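You operate a simulated robot arm through the tools that you are given. There is no shell and no other tool. Be economical: measure what you need, move in short steps, check, and stop when the job is done.

The job below is to be done with a simulated two-armed robot. You get a single attempt, and the scene is never put back.

TASK
Mount the small yellow-rimmed wheel on the spindle.
Fine: With the steel collar under the hand nut; lay the nut in the steel dish meanwhile, then screw it home.

It is judged by the outcome, as a careful person would: the job done as asked, and still so three seconds after it is handed in. It fails if anything else is knocked over, pushed out of place, dropped, spilled or broken.

THE ROBOT
Two 7-joint arms with fingered hands on one trunk, on a base that drives. Base frame: it is fixed to the floor where the robot stands at the start and does not move with it; the origin is under the middle of the robot, x ahead of it, y to its left, z up; the surface under the hand at the start is at about z = 76. Units: cm, degrees, N and s.
The left shoulder is at the start at [7, 14.9, 106], the right one opposite. With the tool pointing down near the work surface each hand reaches from about 42 to 80 cm from the robot's upright axis, wherever it stands, measured 20 degrees to its own side. Places, roughly: foot of the wheel spindle [60, 10, 80]; steel dish [80, 20, 80]; wheel spindle [60, 10, 80]; wheel spindle over the hub [60, 10, 80]. Payload 3.6 kg a hand.
Tool frame (each hand has its own): the origin (TCP) lies between the finger pads and is the grasp point; the fingertips stand 2.5 cm ahead of it; z points along the fingers, y is the line along which they close. Largest opening 8.8 cm; the body of the gripper starts 2.9 cm behind the TCP. The gripper is a hand of 4 fingers: y runs from the thumb to the fingers, the wrist lies at [-1.3, -9.7, -16.2] in the tool frame, and closing takes about 1.5 s.
Orientation is that of the tool frame in the base frame, as [roll, pitch, yaw] about the fixed x, y, z axes, in that order (R = Rz(yaw) Ry(pitch) Rx(roll)). With the fingers straight down and the wrist toward the robot, the tool's x, y and z point along [0, 1, 0], [1, 0, 0] and [0, 0, -1] of the base frame.

THE INTERFACE
- The arms move only by the tool arm_command. It takes "left_targets", "right_targets" or both (then of equal length, played together; a hand with none holds still); each is a list of rows, each an object of numbers (a shift or turn left out is 0, a gripper value left out holds the last): "ax", "ay", "az": the turn, a rotation vector about the base's x, y, z in units of 8 degrees (1.0 is 8 degrees); "x", "y", "z": the shift along the base's x, y, z in units of 40 mm (1.0 is 40 mm). In form: [{"ax": .., "ay": .., "az": .., "x": .., "y": .., "z": ..}, ...]. A call has 1 to 8 rows; each row shifts and turns the commanded pose from where the row before left it. "left_grip" and "right_grip" are, for a hand that has rows, the closure, from 0 (fully open) to 1 (shut), set as the call begins (left out, the last holds). A call with a number of a shift or a turn outside -1 to 1 is refused whole. Rows are played at 5 a second. More than 5 cm and 8.6 degrees between two rows, or a gripper value outside its range, and nothing of the call is played. A pose out of reach is approached as far as the arm can. The call stops where the force on the tool passes 40 N (or 10 N more than at its start, if that is more) or the arm is blocked; 0.2 s more then pass. Each finger travels about 4.5 cm/s and halts on what it meets, pressing with about 24 N; the grip force reading is that of the motor and also rises with nothing between the fingers. The clock runs only during rows and for 0.2 s after the last one: add rows that do not move to give the fingers time. The reply holds the time, the measured pose of the TCP, the force on the tool along the base axes, the opening and the grip force, in the units named above and with some noise, with the torque about the TCP (base axes, N m) and any sound that the robot's microphone picked up.
- Cameras (640 x 400 px; columns grow to the right, rows downward): "scene" is now at [13.11, 3.58, 129.46]; the picture's right is [0.39, -0.92, -0.00], its down [-0.48, -0.21, -0.85] and it looks along [0.78, 0.34, -0.52] (base axes); focal length 267 px, centre (320, 200). "left" rides on the left gripper at [-6.4, -8.3, -9.8] in its tool frame; the picture's right is [-0.62, -0.37, 0.69], its down [0.71, -0.63, 0.30] and it looks along [0.32, 0.68, 0.65] (tool axes); focal length 265 px, centre (320, 200). "right" rides on the right gripper at [6.4, -8.3, -9.8] in its tool frame; the picture's right is [-0.62, 0.37, -0.69], its down [-0.71, -0.63, 0.30] and it looks along [-0.32, 0.68, 0.65] (tool axes); focal length 265 px, centre (320, 200). There is no depth. A picture from a camera that has moved, and an enlarged one, comes with that camera's place and axes in the base frame and with its lens.
- get_image(camera): a new picture of that camera. The clock stands still meanwhile.
- lift_body(by): slides the trunk up (or, below 0, down) by that many cm; the arms and the scene camera ride with it, the base frame stays. It gives what a move gives, with no picture.
- roll_base(legs): drives the robot by 1 to 6 legs, each [ahead, left, turn to the left] in cm, cm and degrees, along the robot's own axes; the way and the turn of a leg run together, so that a leg with both is an arc; at most 150 cm and 180 degrees a leg. The arms and the cameras ride along, it lands a little off, and it stops where it bumps. It gives what a move gives.
- move_fingers(index, middle, ring, thumb_bend, thumb_turn, hand): sets how far each is bent, from 0 (flat) to 100 (curled in); at 30 the hand is open as for a grip, at 70 the pads meet at the TCP. One left out holds its place. A second passes; each finger stops where it meets its share of the squeeze, and holds until it gets a number again. A gripper value or a shape takes the hand back. It gives what a move gives, with no picture; readings hold the bend of each and the force on the fingers (four entries, about 0 where the hand has none), thumb and palm. thumb_turn goes from beside the hand (0) to across from the fingers (100), as for a grip.
- grasp_type(shape, hand): the hand has 4 fingers and takes this shape, open, in about a second: jaw (thumb against the fingers, like two jaws); tri (thumb and two fingers); tip (a fingertip pinch); poke (one finger out to press); point (the index stretched); flat (the hand flat); cup (the hand cupped); fist (a fist). The gripper value then closes the fingers along that shape, each until it touches; the sizes above hold for jaw. It gives what a move gives, with no picture.
- pan_tilt(pan, tilt): turns the head with the scene camera to pan (to the left, within 86 degrees either way) and tilt (down, from -29 to 69), counted from straight ahead of the robot. It gives what a move gives.
- close_up(camera, box): a new picture of the part [left, top, right, bottom] of that camera's present view, enlarged. The clock stands still meanwhile.
- finish_job(): hands the job in; it is judged then, once.

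Work in short steps. Places have to be worked out from the pictures, the camera data and where the tool is seen: move nearer, look again, correct. Check each grasp and each placing, and mend what went wrong. You have 120 turns and 108 pictures in all, those below and enlarged ones among them. Open the grippers and draw the arms clear of the work before you hand the job in, unless the task says otherwise; then end with one line.

The tools are called after "Call:" as name(argument=value, ...) on one line, values as JSON. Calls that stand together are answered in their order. arm_command: Moves the arms, as the interface text tells. Its arguments: {"type":"object","properties":{"left_targets":{"type":"array","items":{"type":"object","properties":{"ax":{"type":"number"},"ay":{"type":"number"},"az":{"type":"number"},"x":{"type":"number"},"y":{"type":"number"},"z":{"type":"number"}}}},"left_grip":{"type":"number"},"right_targets":{"type":"array","items":{"type":"object","properties":{"ax":{"type":"number"},"ay":{"type":"number"},"az":{"type":"number"},"x":{"type":"number"},"y":{"type":"number"},"z":{"type":"number"}}}},"right_grip":{"type":"number"}},"required":[]} The other tools are called the same way: lift_body (by) slides the trunk up or down; grasp_type (shape, hand) gives the hand a shape; move_fingers (index, middle, ring, thumb_bend, thumb_turn, hand) moves the fingers one by one; roll_base (legs) drives the base; pan_tilt (pan, tilt) turns the head that bears the scene camera; get_image (camera) takes a picture; close_up (camera, box) takes an enlarged picture of a part of a camera's view; finish_job () hands the job in.

At the start:

```text
time_s: 0.0
left_ee_pos: [38.63, 41.72, 117.7]
left_tool_rot: [-179.9, -0.1, 90.0]
left_ft_force: [-0.1, 0.5, -0.4]
left_torque: [0.01, -0.01, 0.0]
left_grip_width: 8.79
left_finger_force: 0.1
left_shape: jaw
left_bend: [30.0, 30.0, 30.0, 30.0, 98.0]
left_finger forces: [0.0, 0.0, 0.1, 0.1, 0.1, 0.0]
right_ee_pos: [57.99, -4.6, 114.35]
right_tool_rot: [-179.9, 0.1, 90.0]
right_ft_force: [-0.8, -0.6, 0.0]
right_torque: [0.0, -0.06, 0.0]
right_grip_width: 8.78
right_finger_force: 0.1
right_shape: jaw
right_bend: [30.0, 30.0, 30.0, 30.0, 98.0]
right_finger forces: [0.1, 0.1, 0.1, 0.0, 0.1, 0.0]
trunk travel left (down, up): [-55.0, 39.0]
robot x, y, heading: [-0.07, -0.12, 0.2]
head pan, tilt: [23.2, 31.4]
```

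scene: 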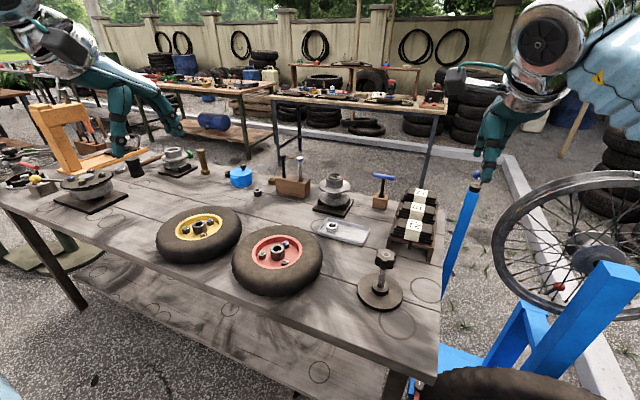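
right: 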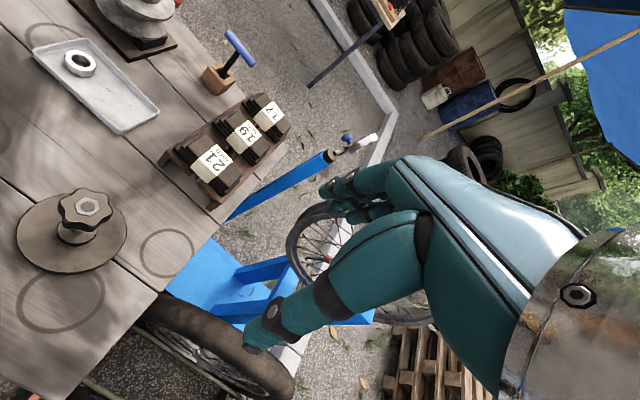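
left: 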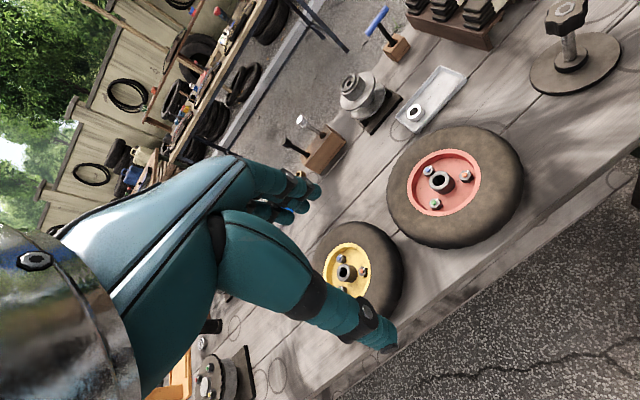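

I start by looking closely at the spindle, the dish and the wheels from the head camera.

Call:
close_up(camera="scene", box=[300, 180, 460, 320])

Call:
close_up(camera="scene", box=[140, 180, 340, 305])

Call:
close_up(camera="left", box=[300, 0, 640, 300])

Call:
close_up(camera="right", box=[0, 20, 240, 300])

```text
2.86 times, centred on (380, 250) of scene
camera zoom: at [13.11, 3.58, 129.46], right [0.39, -0.92, 0.0], down [-0.48, -0.21, -0.85], along [0.78, 0.34, -0.52], focal length 764 px, centre (149, 57)
```

zoom: 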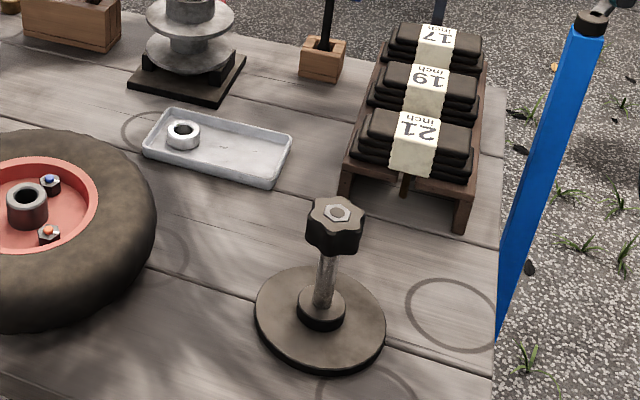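

```text
3.20 times, centred on (240, 242) of scene
camera zoom: at [13.11, 3.58, 129.46], right [0.39, -0.92, 0.0], down [-0.48, -0.21, -0.85], along [0.78, 0.34, -0.52], focal length 855 px, centre (576, 64)
```

zoom: 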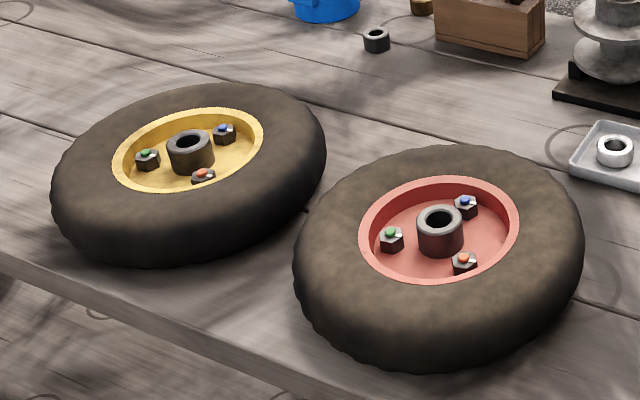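

```text
1.33 times, centred on (470, 150) of left
camera zoom: at [30.32, 35.36, 127.57], right [-0.37, -0.62, -0.69], down [-0.63, 0.71, -0.3], along [0.68, 0.32, -0.65], focal length 354 px, centre (120, 267)
```

zoom: 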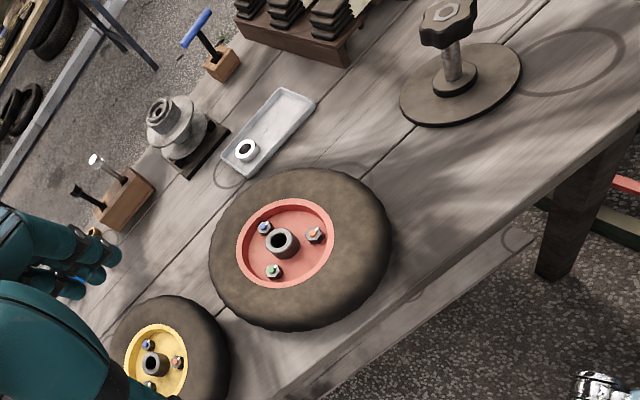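

```text
1.43 times, centred on (120, 160) of right
camera zoom: at [49.62, 1.94, 124.11], right [0.37, -0.62, 0.69], down [-0.63, -0.71, -0.3], along [0.68, -0.32, -0.65], focal length 379 px, centre (606, 257)
```

zoom: 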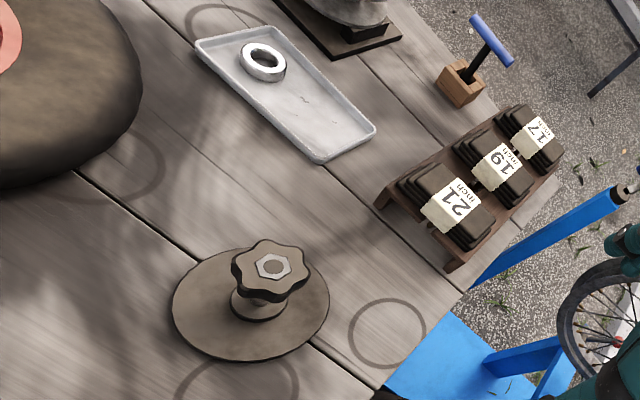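

The nut top is at about (59, 7.8, 88.5), the dish spans y≈15–30 at x≈77.5 with the steel collar at its left end, and the yellow wheel's hub is at about (56, 60, 84). I clear the right hand to the side and bring the left hand toward the spindle.

Call:
arm_command(right_targets=[{"y": -1, "x": -0.3}, {"y": -1, "x": -0.3}, {"y": -1, "x": -0.3}, {"y": -1, "x": -0.3}, {"y": -1, "x": -0.3}, {"y": -1, "x": -0.3}, {"y": -1, "x": -0.3}], left_targets=[{"x": 0.5, "y": -0.9}, {"x": 0.5, "y": -0.9}, {"x": 0.5, "y": -0.9}, {"x": 0.5, "y": -0.9}, {"x": 0.5, "y": -0.9}, {"x": 0.5, "y": -0.9}, {"x": 0.5, "y": -0.9}])

Call:
arm_command(left_targets=[{"x": 0.5, "y": -0.9, "z": -0.3}, {"x": 0.5, "y": -0.9, "z": -0.4}, {"x": 0.5, "z": -0.8}, {"z": -0.9}, {"z": -0.6}, {"z": 0}])

Call:
get_image(camera="scene")

Call:
get_image(camera="left")

```text
time_s: 1.6
left_ee_pos: [52.91, 16.26, 117.69]
left_tool_rot: [180.0, -0.3, 89.8]
left_ft_force: [-0.4, -0.3, 0.8]
left_torque: [0.02, 0.0, -0.01]
left_grip_width: 8.74
left_finger_force: 0.1
left_shape: jaw
left_bend: [30.0, 30.0, 30.0, 30.0, 98.0]
left_finger forces: [0.1, 0.0, 0.0, 0.1, 0.0, 0.0]
right_ee_pos: [49.65, -32.57, 114.26]
right_tool_rot: [-179.9, -0.2, 90.0]
right_ft_force: [-0.3, 0.6, 0.8]
right_torque: [0.03, 0.01, 0.01]
right_grip_width: 8.75
right_finger_force: 0.1
right_shape: jaw
right_bend: [30.0, 30.0, 30.0, 30.0, 98.0]
right_finger forces: [0.1, 0.1, 0.0, 0.1, 0.0, 0.1]
trunk travel left (down, up): [-55.0, 39.0]
robot x, y, heading: [-0.24, 0.05, -0.1]
head pan, tilt: [23.2, 31.4]
```

```text
time_s: 3.0
left_ee_pos: [58.0, 10.21, 106.16]
left_tool_rot: [180.0, 0.1, 90.0]
left_ft_force: [-0.2, -0.5, -0.8]
left_torque: [0.01, -0.02, -0.05]
left_grip_width: 8.76
left_finger_force: 0.0
left_shape: jaw
left_bend: [30.0, 30.0, 30.0, 30.0, 98.0]
left_finger forces: [0.0, 0.1, 0.0, 0.0, 0.1, 0.0]
left hand out of reach, approached as far as the arm can: row 2
right_ee_pos: [49.58, -32.16, 114.35]
right_tool_rot: [-180.0, 0.0, 89.9]
right_ft_force: [0.4, 0.1, 0.3]
right_torque: [-0.01, -0.03, 0.01]
right_grip_width: 8.74
right_finger_force: 0.1
right_shape: jaw
right_bend: [30.0, 30.0, 30.0, 30.0, 98.0]
right_finger forces: [0.1, 0.1, 0.0, 0.0, 0.0, 0.1]
trunk travel left (down, up): [-55.0, 39.0]
robot x, y, heading: [-0.12, -0.14, -0.2]
head pan, tilt: [23.2, 31.4]
```

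```text
100 pictures are left
camera scene: at [13.04, 3.64, 129.47], right [0.39, -0.92, 0.0], down [-0.48, -0.21, -0.85], along [0.78, 0.34, -0.52], focal length 267 px, centre (320, 200)
```

scene: 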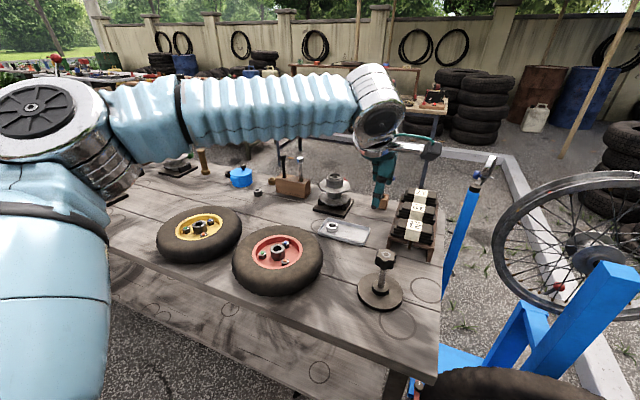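

```text
99 pictures are left
camera left: at [49.66, 3.91, 115.89], right [-0.37, -0.62, -0.69], down [-0.63, 0.71, -0.31], along [0.68, 0.32, -0.65], focal length 265 px, centre (320, 200)
```

left: 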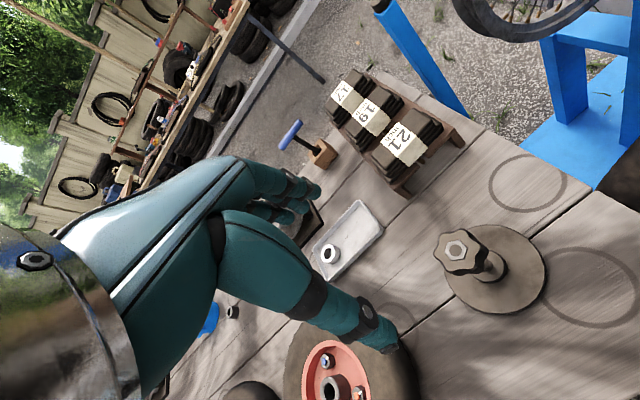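

The nut seen from the left wrist camera puts it at about (59.3, 7.5). I move over it and down to z≈95, then check.

Call:
arm_command(left_targets=[{"x": 0.15, "y": -0.35, "z": -0.5}, {"x": 0.15, "y": -0.35, "z": -0.8}, {"z": -0.8}, {"z": -0.7}, {}])

Call:
get_image(camera="scene")

Call:
get_image(camera="left")

```text
time_s: 4.2
left_ee_pos: [59.28, 7.75, 94.96]
left_tool_rot: [180.0, 0.1, 89.8]
left_ft_force: [-0.1, 0.0, 0.5]
left_torque: [0.02, -0.01, -0.01]
left_grip_width: 8.75
left_finger_force: 0.1
left_shape: jaw
left_bend: [30.0, 30.0, 30.0, 30.0, 98.0]
left_finger forces: [0.1, 0.0, 0.0, 0.0, 0.1, 0.0]
right_ee_pos: [49.54, -32.33, 114.24]
right_tool_rot: [-180.0, 0.0, 89.9]
right_ft_force: [-0.3, 0.4, 0.0]
right_torque: [0.01, -0.02, -0.03]
right_grip_width: 8.75
right_finger_force: 0.0
right_shape: jaw
right_bend: [30.0, 30.0, 30.0, 30.0, 98.0]
right_finger forces: [0.1, 0.0, 0.0, 0.1, 0.0, 0.0]
trunk travel left (down, up): [-55.0, 39.0]
robot x, y, heading: [-0.15, -0.31, -0.2]
head pan, tilt: [23.2, 31.4]
```

```text
98 pictures are left
camera scene: at [13.12, 3.58, 129.46], right [0.39, -0.92, 0.0], down [-0.48, -0.21, -0.85], along [0.78, 0.34, -0.52], focal length 267 px, centre (320, 200)
```

scene: 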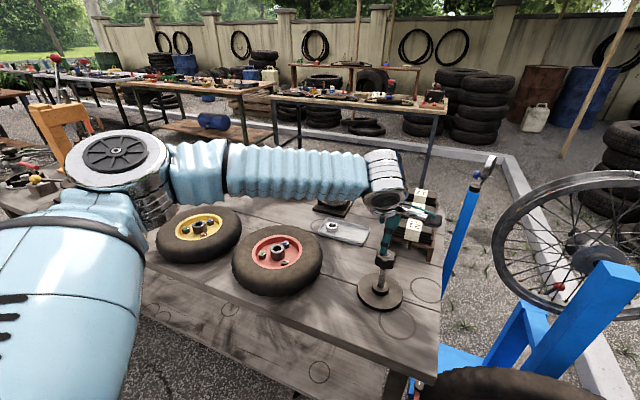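

```text
97 pictures are left
camera left: at [50.85, 1.41, 104.86], right [-0.37, -0.62, -0.69], down [-0.63, 0.71, -0.31], along [0.68, 0.32, -0.65], focal length 265 px, centre (320, 200)
```

left: 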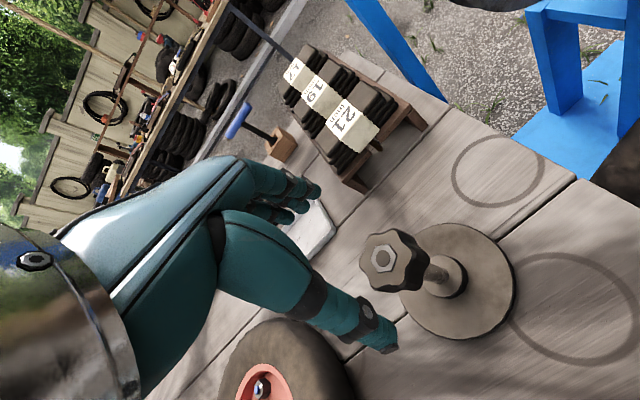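

The nut sits under the fingers at about (59.2, 7.5, 88.5 top). I lower 8 cm so that the pads are level with the nut, still open.

Call:
arm_command(left_targets=[{"z": -0.8}, {"z": -0.7}, {"z": -0.4}, {}])

Call:
get_image(camera="left")

Call:
close_up(camera="scene", box=[330, 180, 450, 320])

```text
time_s: 5.2
left_ee_pos: [58.24, 8.95, 87.86]
left_tool_rot: [180.0, 0.1, 89.9]
left_ft_force: [0.1, 0.9, 0.3]
left_torque: [0.0, -0.04, 0.03]
left_grip_width: 8.77
left_finger_force: 0.1
left_shape: jaw
left_bend: [30.0, 30.0, 30.0, 30.0, 98.0]
left_finger forces: [0.0, 0.0, 0.1, 0.0, 0.0, 0.1]
left hand out of reach, approached as far as the arm can: row 1, 2, 3
right_ee_pos: [49.6, -32.24, 114.19]
right_tool_rot: [180.0, 0.0, 89.9]
right_ft_force: [-0.4, 0.3, 0.2]
right_torque: [-0.02, 0.01, -0.01]
right_grip_width: 8.76
right_finger_force: 0.1
right_shape: jaw
right_bend: [30.0, 30.0, 30.0, 30.0, 98.0]
right_finger forces: [0.0, 0.1, 0.1, 0.0, 0.1, 0.0]
trunk travel left (down, up): [-55.0, 39.0]
robot x, y, heading: [0.16, 0.19, -0.0]
head pan, tilt: [23.2, 31.4]
```

```text
96 pictures are left
camera left: at [49.87, 2.69, 97.66], right [-0.37, -0.62, -0.69], down [-0.63, 0.72, -0.31], along [0.68, 0.32, -0.65], focal length 265 px, centre (320, 200)
```

left: 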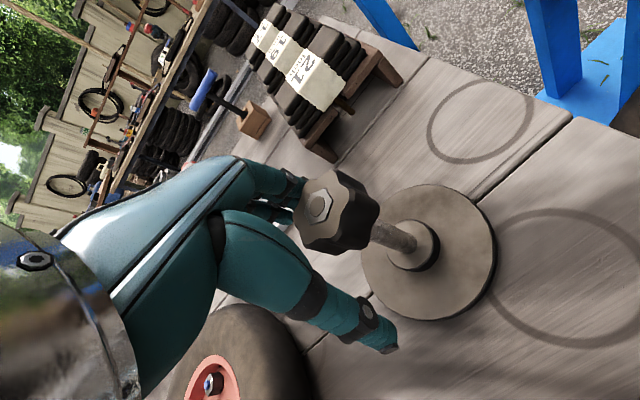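

```text
2.86 times, centred on (390, 250) of scene
camera zoom: at [13.14, 3.59, 129.46], right [0.39, -0.92, 0.0], down [-0.48, -0.21, -0.85], along [0.78, 0.34, -0.52], focal length 764 px, centre (120, 57)
```

zoom: 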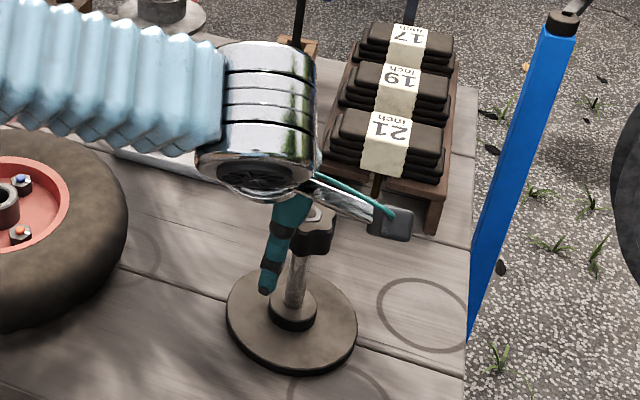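

The left arm is at its reach limit on this side, so I raise it, tuck the right hand in, and will shift the base about 12 cm to the right.

Call:
arm_command(left_targets=[{"z": 1}, {"z": 1}, {"z": 1}, {"z": 1}, {"y": 0.5}, {}], right_targets=[{"x": -0.5, "y": 0.5}, {"x": -0.5, "y": 0.5}, {"x": -0.5, "y": 0.5}, {"x": -0.3, "y": 0.5}, {}, {}])

Call:
roll_base(legs=[[0, -12, 0]])

Call:
get_image(camera="scene")

```text
time_s: 6.6
left_ee_pos: [58.15, 10.73, 103.89]
left_tool_rot: [-180.0, -0.2, 89.9]
left_ft_force: [-0.2, 0.4, -0.4]
left_torque: [-0.02, -0.01, 0.02]
left_grip_width: 8.76
left_finger_force: 0.1
left_shape: jaw
left_bend: [30.0, 30.0, 30.0, 30.0, 98.0]
left_finger forces: [0.0, 0.1, 0.1, 0.0, 0.0, 0.0]
right_ee_pos: [42.26, -24.7, 114.25]
right_tool_rot: [-180.0, 0.0, 90.0]
right_ft_force: [0.0, 0.0, 1.0]
right_torque: [0.0, -0.01, -0.03]
right_grip_width: 8.75
right_finger_force: 0.1
right_shape: jaw
right_bend: [30.0, 30.0, 30.0, 30.0, 98.0]
right_finger forces: [0.0, 0.0, 0.0, 0.1, 0.0, 0.0]
trunk travel left (down, up): [-55.0, 39.0]
robot x, y, heading: [-0.06, 0.11, -0.1]
head pan, tilt: [23.2, 31.4]
```

```text
time_s: 8.8
left_ee_pos: [58.29, -1.09, 103.83]
left_tool_rot: [180.0, 0.0, 89.9]
left_ft_force: [-0.1, -0.7, 0.1]
left_torque: [-0.01, 0.0, 0.01]
left_grip_width: 8.77
left_finger_force: 0.1
left_shape: jaw
left_bend: [30.0, 30.0, 30.0, 30.0, 98.0]
left_finger forces: [0.1, 0.0, 0.0, 0.0, 0.1, 0.1]
right_ee_pos: [42.17, -36.66, 114.3]
right_tool_rot: [180.0, 0.0, 89.8]
right_ft_force: [-0.2, -0.4, 0.7]
right_torque: [0.02, -0.01, 0.02]
right_grip_width: 8.74
right_finger_force: 0.0
right_shape: jaw
right_bend: [30.0, 30.0, 30.0, 30.0, 98.0]
right_finger forces: [0.0, 0.0, 0.0, 0.0, 0.1, 0.0]
trunk travel left (down, up): [-55.0, 39.0]
robot x, y, heading: [0.01, -12.05, -0.2]
head pan, tilt: [23.2, 31.4]
```

```text
94 pictures are left
camera scene: at [13.11, -8.64, 129.47], right [0.39, -0.92, 0.0], down [-0.48, -0.2, -0.85], along [0.78, 0.33, -0.52], focal length 267 px, centre (320, 200)
```

scene: 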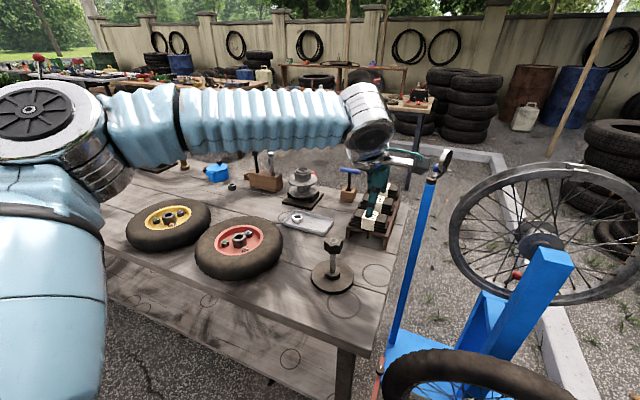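

The base moved 12 cm as wished. Now I move the left hand over the nut and down to grip height, then check.

Call:
arm_command(left_targets=[{"x": 0.23, "y": 0.7}, {"y": 0.75, "z": -0.3}, {"y": 0.7, "z": -0.7}, {"z": -0.8}, {"z": -0.4}, {}])

Call:
get_image(camera="left")

```text
time_s: 10.2
left_ee_pos: [59.17, 7.65, 94.96]
left_tool_rot: [179.9, 0.0, 90.0]
left_ft_force: [0.6, 0.6, -0.5]
left_torque: [-0.02, -0.02, 0.04]
left_grip_width: 8.78
left_finger_force: 0.1
left_shape: jaw
left_bend: [30.0, 30.0, 30.0, 30.0, 98.0]
left_finger forces: [0.0, 0.0, 0.1, 0.0, 0.1, 0.0]
right_ee_pos: [42.18, -36.57, 114.3]
right_tool_rot: [179.9, 0.0, 89.8]
right_ft_force: [-0.4, 0.0, 0.4]
right_torque: [0.02, 0.0, -0.01]
right_grip_width: 8.77
right_finger_force: 0.1
right_shape: jaw
right_bend: [30.0, 30.0, 30.0, 30.0, 98.0]
right_finger forces: [0.0, 0.0, 0.0, 0.1, 0.1, 0.1]
trunk travel left (down, up): [-55.0, 39.0]
robot x, y, heading: [0.3, -12.04, -0.4]
head pan, tilt: [23.2, 31.4]
```

```text
93 pictures are left
camera left: at [50.74, 1.31, 104.82], right [-0.37, -0.62, -0.69], down [-0.63, 0.72, -0.31], along [0.68, 0.32, -0.65], focal length 265 px, centre (320, 200)
```

left: 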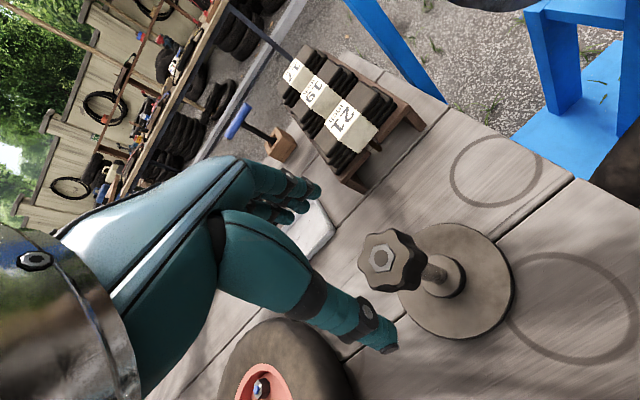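

Nut still at about (59.2, 7.5). Lowering to z≈87.2 with the hand open, then looking at clearance.

Call:
arm_command(left_targets=[{"z": -0.7}, {"z": -0.7}, {"z": -0.55}, {}])

Call:
get_image(camera="left")

Call:
close_up(camera="scene", box=[280, 180, 400, 310])

```text
time_s: 11.2
left_ee_pos: [59.2, 7.44, 87.24]
left_tool_rot: [-180.0, 0.0, 90.0]
left_ft_force: [0.5, 1.1, 0.3]
left_torque: [-0.04, 0.02, 0.01]
left_grip_width: 8.78
left_finger_force: 0.1
left_shape: jaw
left_bend: [30.0, 30.0, 30.0, 30.0, 98.0]
left_finger forces: [0.0, 0.1, 0.1, 0.1, 0.0, 0.0]
right_ee_pos: [42.07, -36.51, 114.39]
right_tool_rot: [-180.0, 0.0, 89.9]
right_ft_force: [-0.4, 0.0, 0.6]
right_torque: [-0.01, -0.02, 0.03]
right_grip_width: 8.77
right_finger_force: 0.0
right_shape: jaw
right_bend: [30.0, 30.0, 30.0, 30.0, 98.0]
right_finger forces: [0.1, 0.1, 0.0, 0.0, 0.0, 0.1]
trunk travel left (down, up): [-55.0, 39.0]
robot x, y, heading: [-0.04, -11.93, 0.1]
head pan, tilt: [23.2, 31.4]
```

```text
92 pictures are left
camera left: at [50.76, 1.09, 97.04], right [-0.37, -0.62, -0.69], down [-0.63, 0.72, -0.3], along [0.68, 0.32, -0.65], focal length 265 px, centre (320, 200)
```

left: 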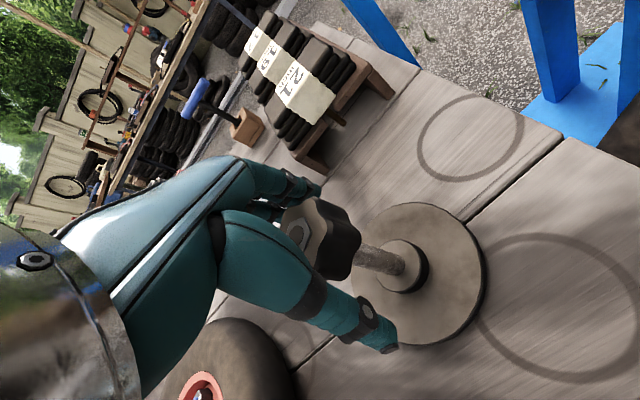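

```text
3.08 times, centred on (340, 245) of scene
camera zoom: at [13.05, -8.6, 129.47], right [0.39, -0.92, 0.0], down [-0.48, -0.2, -0.85], along [0.78, 0.33, -0.52], focal length 822 px, centre (258, 62)
```

zoom: 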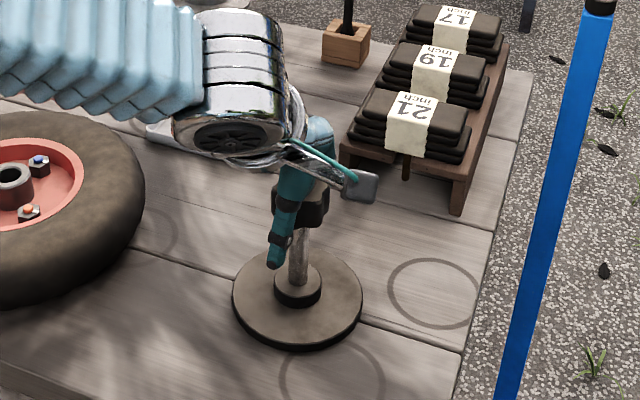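

The nut is centred between the open fingers. Unscrewing is counter-clockwise (+az), so I first pre-rotate the open hand clockwise to gain wrist range.

Call:
arm_command(left_targets=[{"az": -1}, {"az": -1}, {"az": -1}, {"az": -1}, {"az": -1}, {"az": -1}, {}])

```text
time_s: 12.8
left_ee_pos: [59.1, 7.5, 87.28]
left_tool_rot: [180.0, -0.1, 41.9]
left_ft_force: [-0.8, 0.0, -1.1]
left_torque: [-0.04, 0.0, -0.04]
left_grip_width: 8.78
left_finger_force: 0.0
left_shape: jaw
left_bend: [30.0, 30.0, 30.0, 30.0, 98.0]
left_finger forces: [0.1, 0.0, 0.0, 0.1, 0.0, 0.0]
right_ee_pos: [42.13, -36.67, 114.27]
right_tool_rot: [179.9, 0.1, 89.7]
right_ft_force: [-0.1, -0.1, 0.2]
right_torque: [0.02, 0.01, 0.02]
right_grip_width: 8.76
right_finger_force: 0.0
right_shape: jaw
right_bend: [30.0, 30.0, 30.0, 30.0, 98.0]
right_finger forces: [0.1, 0.0, 0.2, 0.0, 0.0, 0.0]
trunk travel left (down, up): [-55.0, 39.0]
robot x, y, heading: [0.01, -12.25, -0.2]
head pan, tilt: [23.2, 31.4]
```

That worked to yaw 42°. I go a bit further to find the range.

Call:
arm_command(left_targets=[{"az": -1}, {"az": -1}, {"az": -1}, {"az": -1}, {}])

```text
time_s: 14.0
left_ee_pos: [59.21, 7.52, 87.33]
left_tool_rot: [179.9, 0.0, 9.7]
left_ft_force: [0.5, 0.2, 0.8]
left_torque: [0.02, 0.02, -0.03]
left_grip_width: 8.78
left_finger_force: 0.0
left_shape: jaw
left_bend: [30.0, 30.0, 30.0, 30.0, 98.0]
left_finger forces: [0.0, 0.1, 0.0, 0.0, 0.1, 0.1]
right_ee_pos: [42.05, -36.56, 114.22]
right_tool_rot: [-180.0, 0.0, 89.9]
right_ft_force: [0.3, 0.4, 0.1]
right_torque: [0.01, -0.01, 0.01]
right_grip_width: 8.76
right_finger_force: 0.1
right_shape: jaw
right_bend: [30.0, 30.0, 30.0, 30.0, 98.0]
right_finger forces: [0.0, 0.0, 0.0, 0.0, 0.0, 0.1]
trunk travel left (down, up): [-55.0, 39.0]
robot x, y, heading: [0.24, -12.32, 0.0]
head pan, tilt: [23.2, 31.4]
```

Yaw 10° reached. Now I close on the nut.

Call:
arm_command(left_grip=1.0, left_targets=[{}, {}, {}, {}, {}, {}, {}, {}])

Call:
get_image(camera="left")

```text
time_s: 15.8
left_ee_pos: [59.22, 7.49, 87.23]
left_tool_rot: [-180.0, 0.1, 10.0]
left_ft_force: [-2.7, 4.7, -6.7]
left_torque: [0.13, 0.04, 0.0]
left_grip_width: 3.6
left_finger_force: 24.1
left_shape: jaw
left_bend: [74.0, 50.0, 53.0, 73.0, 100.0]
left_finger forces: [12.9, 5.8, 0.1, 0.0, 23.0, 0.0]
right_ee_pos: [42.29, -36.43, 114.16]
right_tool_rot: [180.0, 0.1, 89.9]
right_ft_force: [0.8, 0.0, -0.7]
right_torque: [0.04, -0.02, 0.03]
right_grip_width: 8.81
right_finger_force: 0.1
right_shape: jaw
right_bend: [30.0, 30.0, 30.0, 30.0, 98.0]
right_finger forces: [0.0, 0.0, 0.0, 0.0, 0.0, 0.0]
trunk travel left (down, up): [-55.0, 39.0]
robot x, y, heading: [0.19, -11.79, 0.1]
head pan, tilt: [23.2, 31.4]
```

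```text
90 pictures are left
camera left: at [51.45, 14.76, 96.97], right [-0.68, 0.26, -0.69], down [0.6, 0.74, -0.31], along [0.44, -0.62, -0.65], focal length 265 px, centre (320, 200)
```

left: 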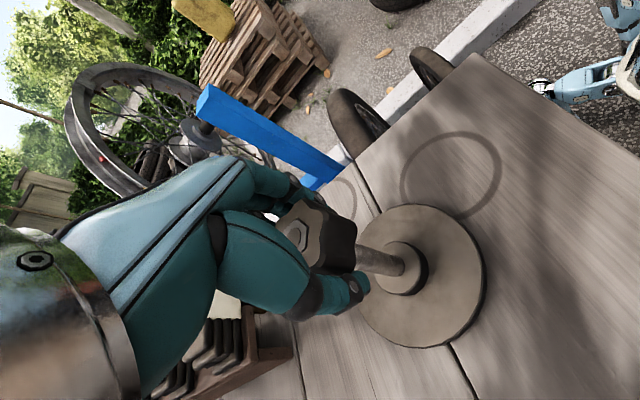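

The nut is gripped (two fingers and thumb). I turn it counter-clockwise 64° and watch torque and height.

Call:
arm_command(left_targets=[{"az": 1}, {"az": 1}, {"az": 1}, {"az": 1}, {"az": 1}, {"az": 1}, {"az": 1}, {"az": 1}])

Call:
get_image(camera="left")

```text
time_s: 17.6
left_ee_pos: [59.2, 7.42, 87.18]
left_tool_rot: [179.9, 0.1, 73.6]
left_ft_force: [-0.6, -2.6, -6.1]
left_torque: [0.0, 0.1, -0.11]
left_grip_width: 3.54
left_finger_force: 24.2
left_shape: jaw
left_bend: [74.0, 50.0, 53.0, 73.0, 100.0]
left_finger forces: [14.4, 6.7, 0.0, 0.0, 20.9, 0.0]
right_ee_pos: [42.17, -36.61, 114.23]
right_tool_rot: [180.0, -0.1, 90.0]
right_ft_force: [-0.5, -0.3, 1.1]
right_torque: [-0.02, 0.01, 0.02]
right_grip_width: 8.76
right_finger_force: 0.0
right_shape: jaw
right_bend: [30.0, 30.0, 30.0, 30.0, 98.0]
right_finger forces: [0.1, 0.1, 0.0, 0.0, 0.0, 0.1]
trunk travel left (down, up): [-55.0, 39.0]
robot x, y, heading: [-0.12, -12.14, -0.1]
head pan, tilt: [23.2, 31.4]
```

```text
89 pictures are left
camera left: at [49.35, 3.59, 97.0], right [-0.53, -0.49, -0.69], down [-0.4, 0.86, -0.3], along [0.75, 0.12, -0.65], focal length 265 px, centre (320, 200)
```

left: 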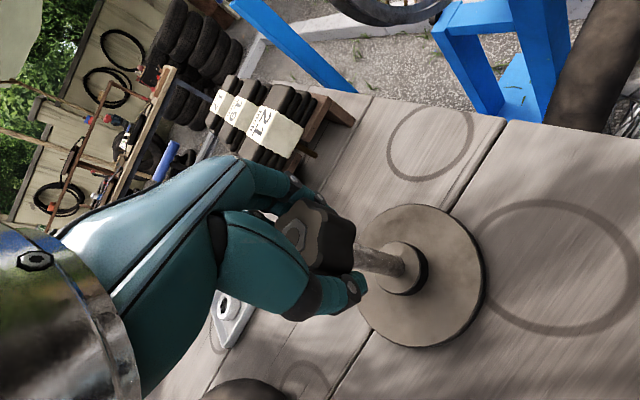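

The nut turns with the hand. Continuing to turn.

Call:
arm_command(left_targets=[{"az": 1}, {"az": 1}, {"az": 1}, {"az": 1}, {"az": 1}, {"az": 1}, {"az": 1}, {"az": 1}])

Call:
arm_command(left_targets=[{"az": 1}, {"az": 1}, {"az": 1}, {"az": 1}])

Call:
get_image(camera="left")

```text
time_s: 19.4
left_ee_pos: [59.18, 7.32, 87.23]
left_tool_rot: [180.0, 0.1, 137.8]
left_ft_force: [-1.1, -3.6, -0.4]
left_torque: [-0.02, 0.01, -0.02]
left_grip_width: 3.41
left_finger_force: 24.2
left_shape: jaw
left_bend: [75.0, 52.0, 53.0, 75.0, 100.0]
left_finger forces: [13.8, 4.0, 0.0, 0.0, 20.5, 0.1]
right_ee_pos: [42.3, -36.66, 114.24]
right_tool_rot: [180.0, 0.0, 89.9]
right_ft_force: [-0.1, 0.1, -0.3]
right_torque: [-0.03, 0.0, -0.02]
right_grip_width: 8.79
right_finger_force: 0.0
right_shape: jaw
right_bend: [30.0, 30.0, 30.0, 30.0, 98.0]
right_finger forces: [0.0, 0.0, 0.0, 0.1, 0.0, 0.0]
trunk travel left (down, up): [-55.0, 39.0]
robot x, y, heading: [-0.55, -12.29, 0.0]
head pan, tilt: [23.2, 31.4]
```

```text
time_s: 20.4
left_ee_pos: [56.01, 10.56, 88.71]
left_tool_rot: [179.9, -0.2, 170.1]
left_ft_force: [1.6, -0.7, -1.4]
left_torque: [0.0, 0.04, 0.04]
left_grip_width: 3.07
left_finger_force: 23.9
left_shape: jaw
left_bend: [75.0, 56.0, 54.0, 79.0, 100.0]
left_finger forces: [18.3, 0.0, 0.0, 0.0, 18.9, 0.1]
left hand out of reach, approached as far as the arm can: row 1, 2, 3, 4
right_ee_pos: [42.43, -36.92, 114.0]
right_tool_rot: [-179.8, -0.1, 90.0]
right_ft_force: [0.6, 0.1, -1.1]
right_torque: [0.0, 0.04, -0.02]
right_grip_width: 8.77
right_finger_force: 0.1
right_shape: jaw
right_bend: [30.0, 30.0, 30.0, 30.0, 98.0]
right_finger forces: [0.1, 0.0, 0.0, 0.0, 0.1, 0.1]
trunk travel left (down, up): [-55.0, 39.0]
robot x, y, heading: [-0.24, -12.06, -0.1]
head pan, tilt: [23.2, 31.4]
```

```text
88 pictures are left
camera left: at [60.87, 1.32, 98.44], right [0.55, -0.47, -0.7], down [-0.81, -0.5, -0.3], along [-0.2, 0.73, -0.65], focal length 265 px, centre (320, 200)
```

left: 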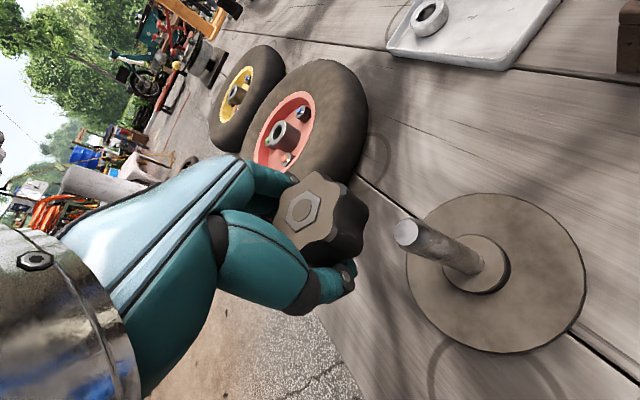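

The nut came free after about 130° and is held between index finger and thumb; the spindle is bare. I lift it and turn the wrist back while going up.

Call:
arm_command(left_targets=[{"z": 0.7, "az": -0.3}, {"z": 0.7, "az": -0.7}, {"z": 0.7, "az": -1}, {"z": 0.5, "az": -1}, {"az": -1}, {"az": -1}, {"az": -1}, {"az": -1}])

Call:
arm_command(left_targets=[{"az": -1}, {"az": -1}, {"az": -1}, {}])

Call:
get_image(camera="left")

Call:
get_image(camera="scene")

```text
time_s: 22.2
left_ee_pos: [55.82, 10.91, 99.26]
left_tool_rot: [-180.0, 0.0, 113.7]
left_ft_force: [-0.7, -0.2, -1.5]
left_torque: [0.01, -0.01, 0.02]
left_grip_width: 3.08
left_finger_force: 23.9
left_shape: jaw
left_bend: [75.0, 56.0, 54.0, 79.0, 100.0]
left_finger forces: [18.1, 0.1, 0.1, 0.0, 19.0, 0.0]
right_ee_pos: [42.12, -36.51, 114.28]
right_tool_rot: [180.0, 0.1, 89.9]
right_ft_force: [-0.3, 0.4, 0.5]
right_torque: [-0.01, 0.02, 0.02]
right_grip_width: 8.75
right_finger_force: 0.0
right_shape: jaw
right_bend: [30.0, 30.0, 30.0, 30.0, 98.0]
right_finger forces: [0.1, 0.0, 0.0, 0.0, 0.1, 0.0]
trunk travel left (down, up): [-55.0, 39.0]
robot x, y, heading: [0.16, -12.48, 0.2]
head pan, tilt: [23.2, 31.4]
```

```text
time_s: 23.2
left_ee_pos: [55.77, 10.74, 99.08]
left_tool_rot: [-180.0, 0.0, 89.8]
left_ft_force: [0.3, 0.6, -0.2]
left_torque: [0.0, -0.02, 0.05]
left_grip_width: 3.11
left_finger_force: 24.4
left_shape: jaw
left_bend: [75.0, 56.0, 54.0, 79.0, 100.0]
left_finger forces: [18.2, 0.1, 0.1, 0.0, 19.0, 0.0]
right_ee_pos: [42.22, -36.55, 114.26]
right_tool_rot: [180.0, 0.0, 89.9]
right_ft_force: [-0.8, -0.7, 0.6]
right_torque: [0.03, 0.02, 0.0]
right_grip_width: 8.75
right_finger_force: 0.0
right_shape: jaw
right_bend: [30.0, 30.0, 30.0, 30.0, 98.0]
right_finger forces: [0.0, 0.0, 0.1, 0.0, 0.0, 0.1]
trunk travel left (down, up): [-55.0, 39.0]
robot x, y, heading: [-0.09, -12.54, 0.0]
head pan, tilt: [23.2, 31.4]
```

```text
87 pictures are left
camera left: at [47.36, 4.44, 108.88], right [-0.37, -0.62, -0.69], down [-0.63, 0.72, -0.3], along [0.69, 0.32, -0.65], focal length 265 px, centre (320, 200)
```

left: 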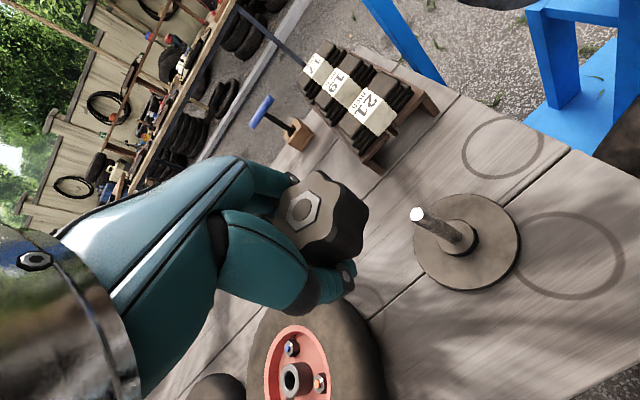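

```text
86 pictures are left
camera scene: at [13.1, -8.63, 129.47], right [0.39, -0.92, 0.0], down [-0.48, -0.2, -0.85], along [0.78, 0.33, -0.52], focal length 267 px, centre (320, 200)
```

scene: 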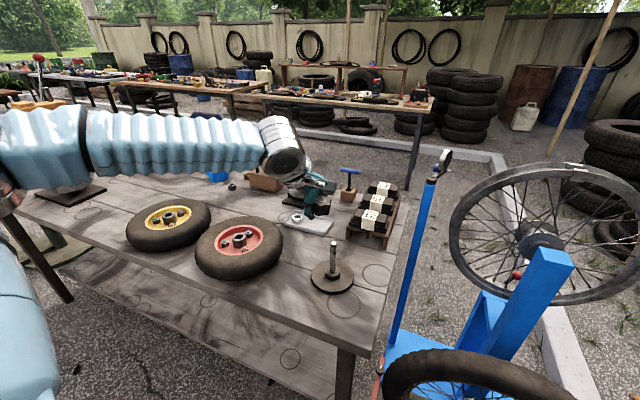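

The nut is held firmly. I carry it at z≈99 toward the free right-hand part of the dish and look from closer.

Call:
arm_command(left_targets=[{"x": 0.9, "y": 0.4}, {"x": 0.9, "y": 0.4}, {"x": 0.9, "y": 0.4}, {"x": 0.9, "y": 0.4}, {"x": 0.9, "y": 0.4}, {}])

Call:
get_image(camera="left")

Call:
close_up(camera="scene", box=[240, 160, 400, 260])

```text
time_s: 24.6
left_ee_pos: [72.1, 19.12, 99.4]
left_tool_rot: [179.8, 0.0, 89.8]
left_ft_force: [0.4, -0.8, -0.6]
left_torque: [0.02, -0.02, 0.02]
left_grip_width: 3.07
left_finger_force: 24.5
left_shape: jaw
left_bend: [75.0, 56.0, 54.0, 79.0, 100.0]
left_finger forces: [18.1, 0.0, 0.1, 0.1, 18.8, 0.1]
left hand out of reach, approached as far as the arm can: row 5
right_ee_pos: [42.01, -36.56, 114.17]
right_tool_rot: [179.9, 0.0, 90.0]
right_ft_force: [-0.3, -0.1, 0.6]
right_torque: [0.01, 0.01, 0.0]
right_grip_width: 8.77
right_finger_force: 0.2
right_shape: jaw
right_bend: [30.0, 30.0, 30.0, 30.0, 98.0]
right_finger forces: [0.0, 0.0, 0.1, 0.1, 0.0, 0.1]
trunk travel left (down, up): [-55.0, 39.0]
robot x, y, heading: [-0.0, -11.92, -0.1]
head pan, tilt: [23.2, 31.4]
```

```text
85 pictures are left
camera left: at [63.61, 12.84, 109.14], right [-0.37, -0.62, -0.69], down [-0.63, 0.72, -0.31], along [0.69, 0.32, -0.65], focal length 265 px, centre (320, 200)
```

left: 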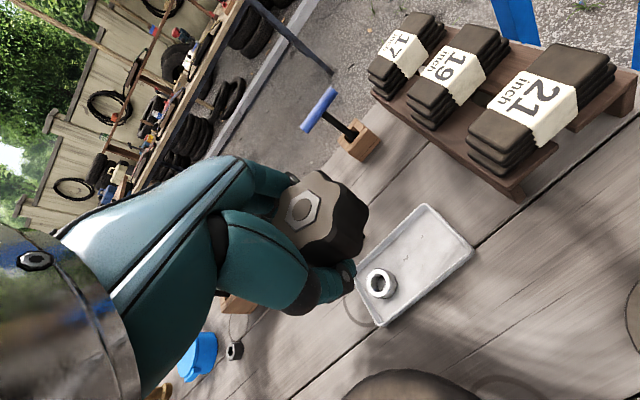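

```text
4.00 times, centred on (320, 210) of scene
camera zoom: at [12.9, -8.63, 129.49], right [0.39, -0.92, 0.0], down [-0.48, -0.2, -0.85], along [0.79, 0.34, -0.52], focal length 1069 px, centre (320, 160)
```

zoom: 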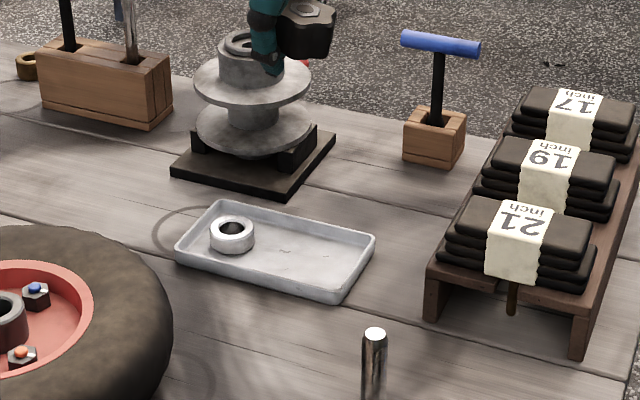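

The dish spans x 73.7–81.4, y 15.7–30, and I'm a few cm short of reach. Before driving ahead I look down at the gap between robot and table.

Call:
pan_tilt(pan=0, tilt=69)

Call:
get_image(camera="scene")

```text
time_s: 25.6
left_ee_pos: [72.1, 19.28, 99.27]
left_tool_rot: [180.0, 0.0, 90.0]
left_ft_force: [0.3, 0.2, -1.0]
left_torque: [-0.01, -0.01, 0.05]
left_grip_width: 3.07
left_finger_force: 23.8
left_shape: jaw
left_bend: [75.0, 56.0, 54.0, 79.0, 100.0]
left_finger forces: [18.1, 0.0, 0.1, 0.0, 18.9, 0.1]
right_ee_pos: [42.06, -36.51, 114.29]
right_tool_rot: [-179.9, 0.0, 89.9]
right_ft_force: [-0.1, 0.9, 0.0]
right_torque: [-0.01, 0.04, -0.02]
right_grip_width: 8.76
right_finger_force: 0.1
right_shape: jaw
right_bend: [30.0, 30.0, 30.0, 30.0, 98.0]
right_finger forces: [0.0, 0.1, 0.1, 0.1, 0.0, 0.0]
trunk travel left (down, up): [-55.0, 39.0]
robot x, y, heading: [0.03, -12.3, -0.0]
head pan, tilt: [0.0, 68.8]
```

```text
83 pictures are left
camera scene: at [10.36, -12.14, 124.56], right [0.0, -1.0, 0.0], down [-0.93, 0.0, -0.36], along [0.36, 0.0, -0.93], focal length 267 px, centre (320, 200)
```

scene: 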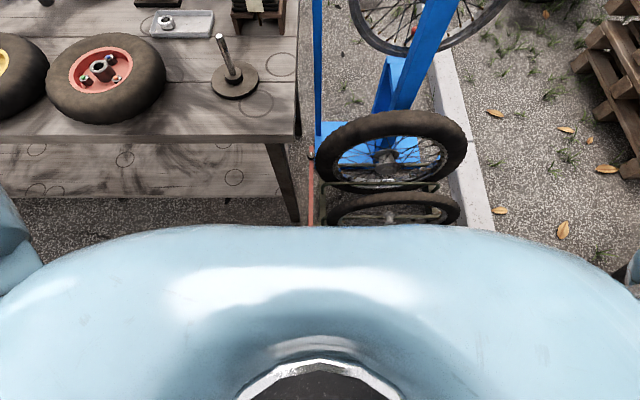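

Nothing shows close in front of the base. I pull the hand back a little, then drive 10 cm left and 6 cm ahead in small legs.

Call:
arm_command(left_targets=[{"x": -0.9, "y": -0.7}, {"x": -0.9, "y": -0.7}, {}])

Call:
roll_base(legs=[[0, 9, 0], [7, 0, 0]])

Call:
pan_tilt(pan=22, tilt=38)

Call:
get_image(camera="scene")

```text
time_s: 26.4
left_ee_pos: [65.15, 13.8, 98.97]
left_tool_rot: [-179.9, 0.1, 89.9]
left_ft_force: [-0.2, 0.8, -1.1]
left_torque: [-0.02, 0.02, 0.01]
left_grip_width: 3.04
left_finger_force: 24.2
left_shape: jaw
left_bend: [75.0, 56.0, 54.0, 79.0, 100.0]
left_finger forces: [18.0, 0.0, 0.0, 0.0, 18.7, 0.0]
right_ee_pos: [42.41, -36.49, 114.14]
right_tool_rot: [-179.8, 0.0, 89.9]
right_ft_force: [0.0, 0.8, 0.1]
right_torque: [-0.01, 0.04, 0.01]
right_grip_width: 8.78
right_finger_force: 0.1
right_shape: jaw
right_bend: [30.0, 30.0, 30.0, 30.0, 98.0]
right_finger forces: [0.0, 0.0, 0.0, 0.0, 0.1, 0.0]
trunk travel left (down, up): [-55.0, 39.0]
robot x, y, heading: [-0.19, -12.25, 0.2]
head pan, tilt: [0.0, 68.8]
```

```text
time_s: 29.4
left_ee_pos: [71.87, 22.71, 99.17]
left_tool_rot: [180.0, 0.0, 89.9]
left_ft_force: [-0.4, 0.1, -1.1]
left_torque: [0.02, 0.01, -0.01]
left_grip_width: 3.04
left_finger_force: 24.0
left_shape: jaw
left_bend: [75.0, 56.0, 54.0, 79.0, 100.0]
left_finger forces: [18.1, 0.0, 0.0, 0.0, 18.7, 0.1]
right_ee_pos: [49.13, -27.77, 114.26]
right_tool_rot: [-180.0, 0.0, 89.9]
right_ft_force: [0.2, 0.2, -0.3]
right_torque: [0.02, 0.03, 0.04]
right_grip_width: 8.76
right_finger_force: 0.0
right_shape: jaw
right_bend: [30.0, 30.0, 30.0, 30.0, 98.0]
right_finger forces: [0.0, 0.0, 0.1, 0.0, 0.1, 0.1]
trunk travel left (down, up): [-55.0, 39.0]
robot x, y, heading: [7.8, -3.17, 0.0]
head pan, tilt: [0.0, 68.8]
```

```text
time_s: 30.3
left_ee_pos: [72.12, 22.71, 99.02]
left_tool_rot: [180.0, 0.0, 89.8]
left_ft_force: [-0.2, -0.1, 0.2]
left_torque: [0.03, 0.01, -0.01]
left_grip_width: 3.04
left_finger_force: 24.3
left_shape: jaw
left_bend: [75.0, 56.0, 54.0, 79.0, 100.0]
left_finger forces: [18.2, 0.0, 0.0, 0.1, 18.9, 0.1]
right_ee_pos: [49.22, -27.63, 114.23]
right_tool_rot: [179.9, -0.1, 90.0]
right_ft_force: [1.0, 0.6, 0.6]
right_torque: [0.0, 0.04, 0.0]
right_grip_width: 8.74
right_finger_force: 0.0
right_shape: jaw
right_bend: [30.0, 30.0, 30.0, 30.0, 98.0]
right_finger forces: [0.0, 0.0, 0.0, 0.0, 0.0, 0.1]
trunk travel left (down, up): [-55.0, 39.0]
robot x, y, heading: [7.53, -3.0, 0.1]
head pan, tilt: [22.0, 38.0]
```

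```text
82 pictures are left
camera scene: at [20.17, -0.05, 128.45], right [0.37, -0.93, 0.0], down [-0.57, -0.23, -0.79], along [0.73, 0.29, -0.62], focal length 267 px, centre (320, 200)
```

scene: 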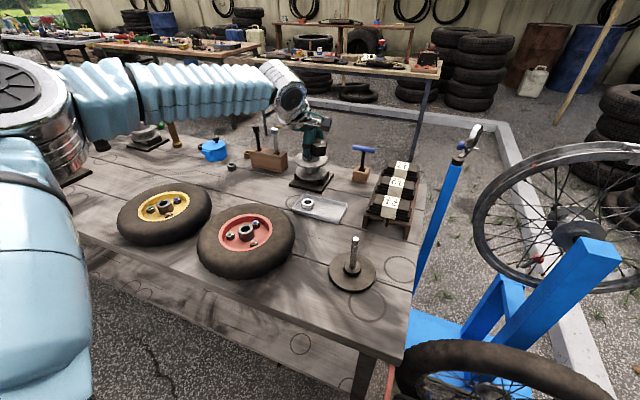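

Base is at (7.6, −3). I move the nut over the free part of the dish and look down.

Call:
arm_command(left_targets=[{"x": 0.6, "y": -0.3}, {"x": 0.65, "y": -0.28}, {"z": -0.7}, {"z": -0.7}, {"z": -0.7}, {}])

Call:
get_image(camera="left")

Call:
close_up(camera="scene", box=[250, 120, 410, 240])

```text
time_s: 31.7
left_ee_pos: [76.94, 20.39, 90.75]
left_tool_rot: [180.0, 0.0, 89.9]
left_ft_force: [0.4, -0.6, -1.1]
left_torque: [0.04, -0.04, 0.02]
left_grip_width: 3.07
left_finger_force: 24.2
left_shape: jaw
left_bend: [75.0, 56.0, 54.0, 79.0, 100.0]
left_finger forces: [18.1, 0.0, 0.1, 0.1, 18.8, 0.0]
right_ee_pos: [49.03, -27.75, 114.27]
right_tool_rot: [179.8, 0.0, 89.9]
right_ft_force: [0.0, 0.1, -0.5]
right_torque: [-0.01, -0.02, 0.04]
right_grip_width: 8.76
right_finger_force: 0.1
right_shape: jaw
right_bend: [30.0, 30.0, 30.0, 30.0, 98.0]
right_finger forces: [0.0, 0.0, 0.1, 0.0, 0.1, 0.0]
trunk travel left (down, up): [-55.0, 39.0]
robot x, y, heading: [7.52, -3.08, -0.1]
head pan, tilt: [22.0, 38.0]
```

```text
81 pictures are left
camera left: at [68.56, 13.99, 100.53], right [-0.37, -0.62, -0.69], down [-0.63, 0.72, -0.31], along [0.68, 0.32, -0.65], focal length 265 px, centre (320, 200)
```

left: 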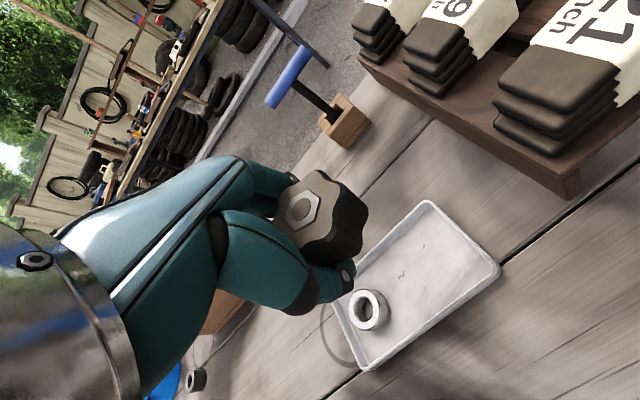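

```text
3.33 times, centred on (330, 180) of scene
camera zoom: at [20.09, -0.03, 128.47], right [0.37, -0.93, 0.0], down [-0.57, -0.23, -0.79], along [0.73, 0.29, -0.62], focal length 891 px, centre (287, 267)
```

zoom: 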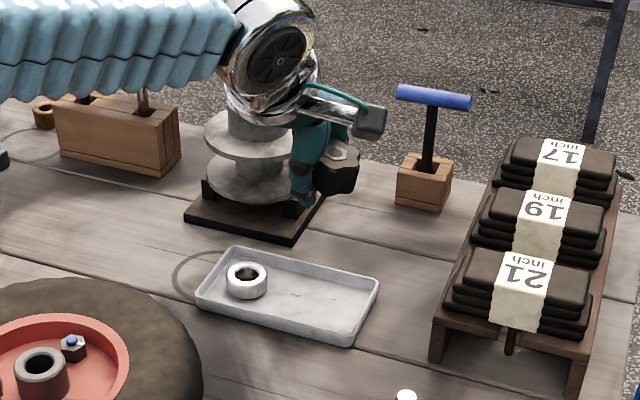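

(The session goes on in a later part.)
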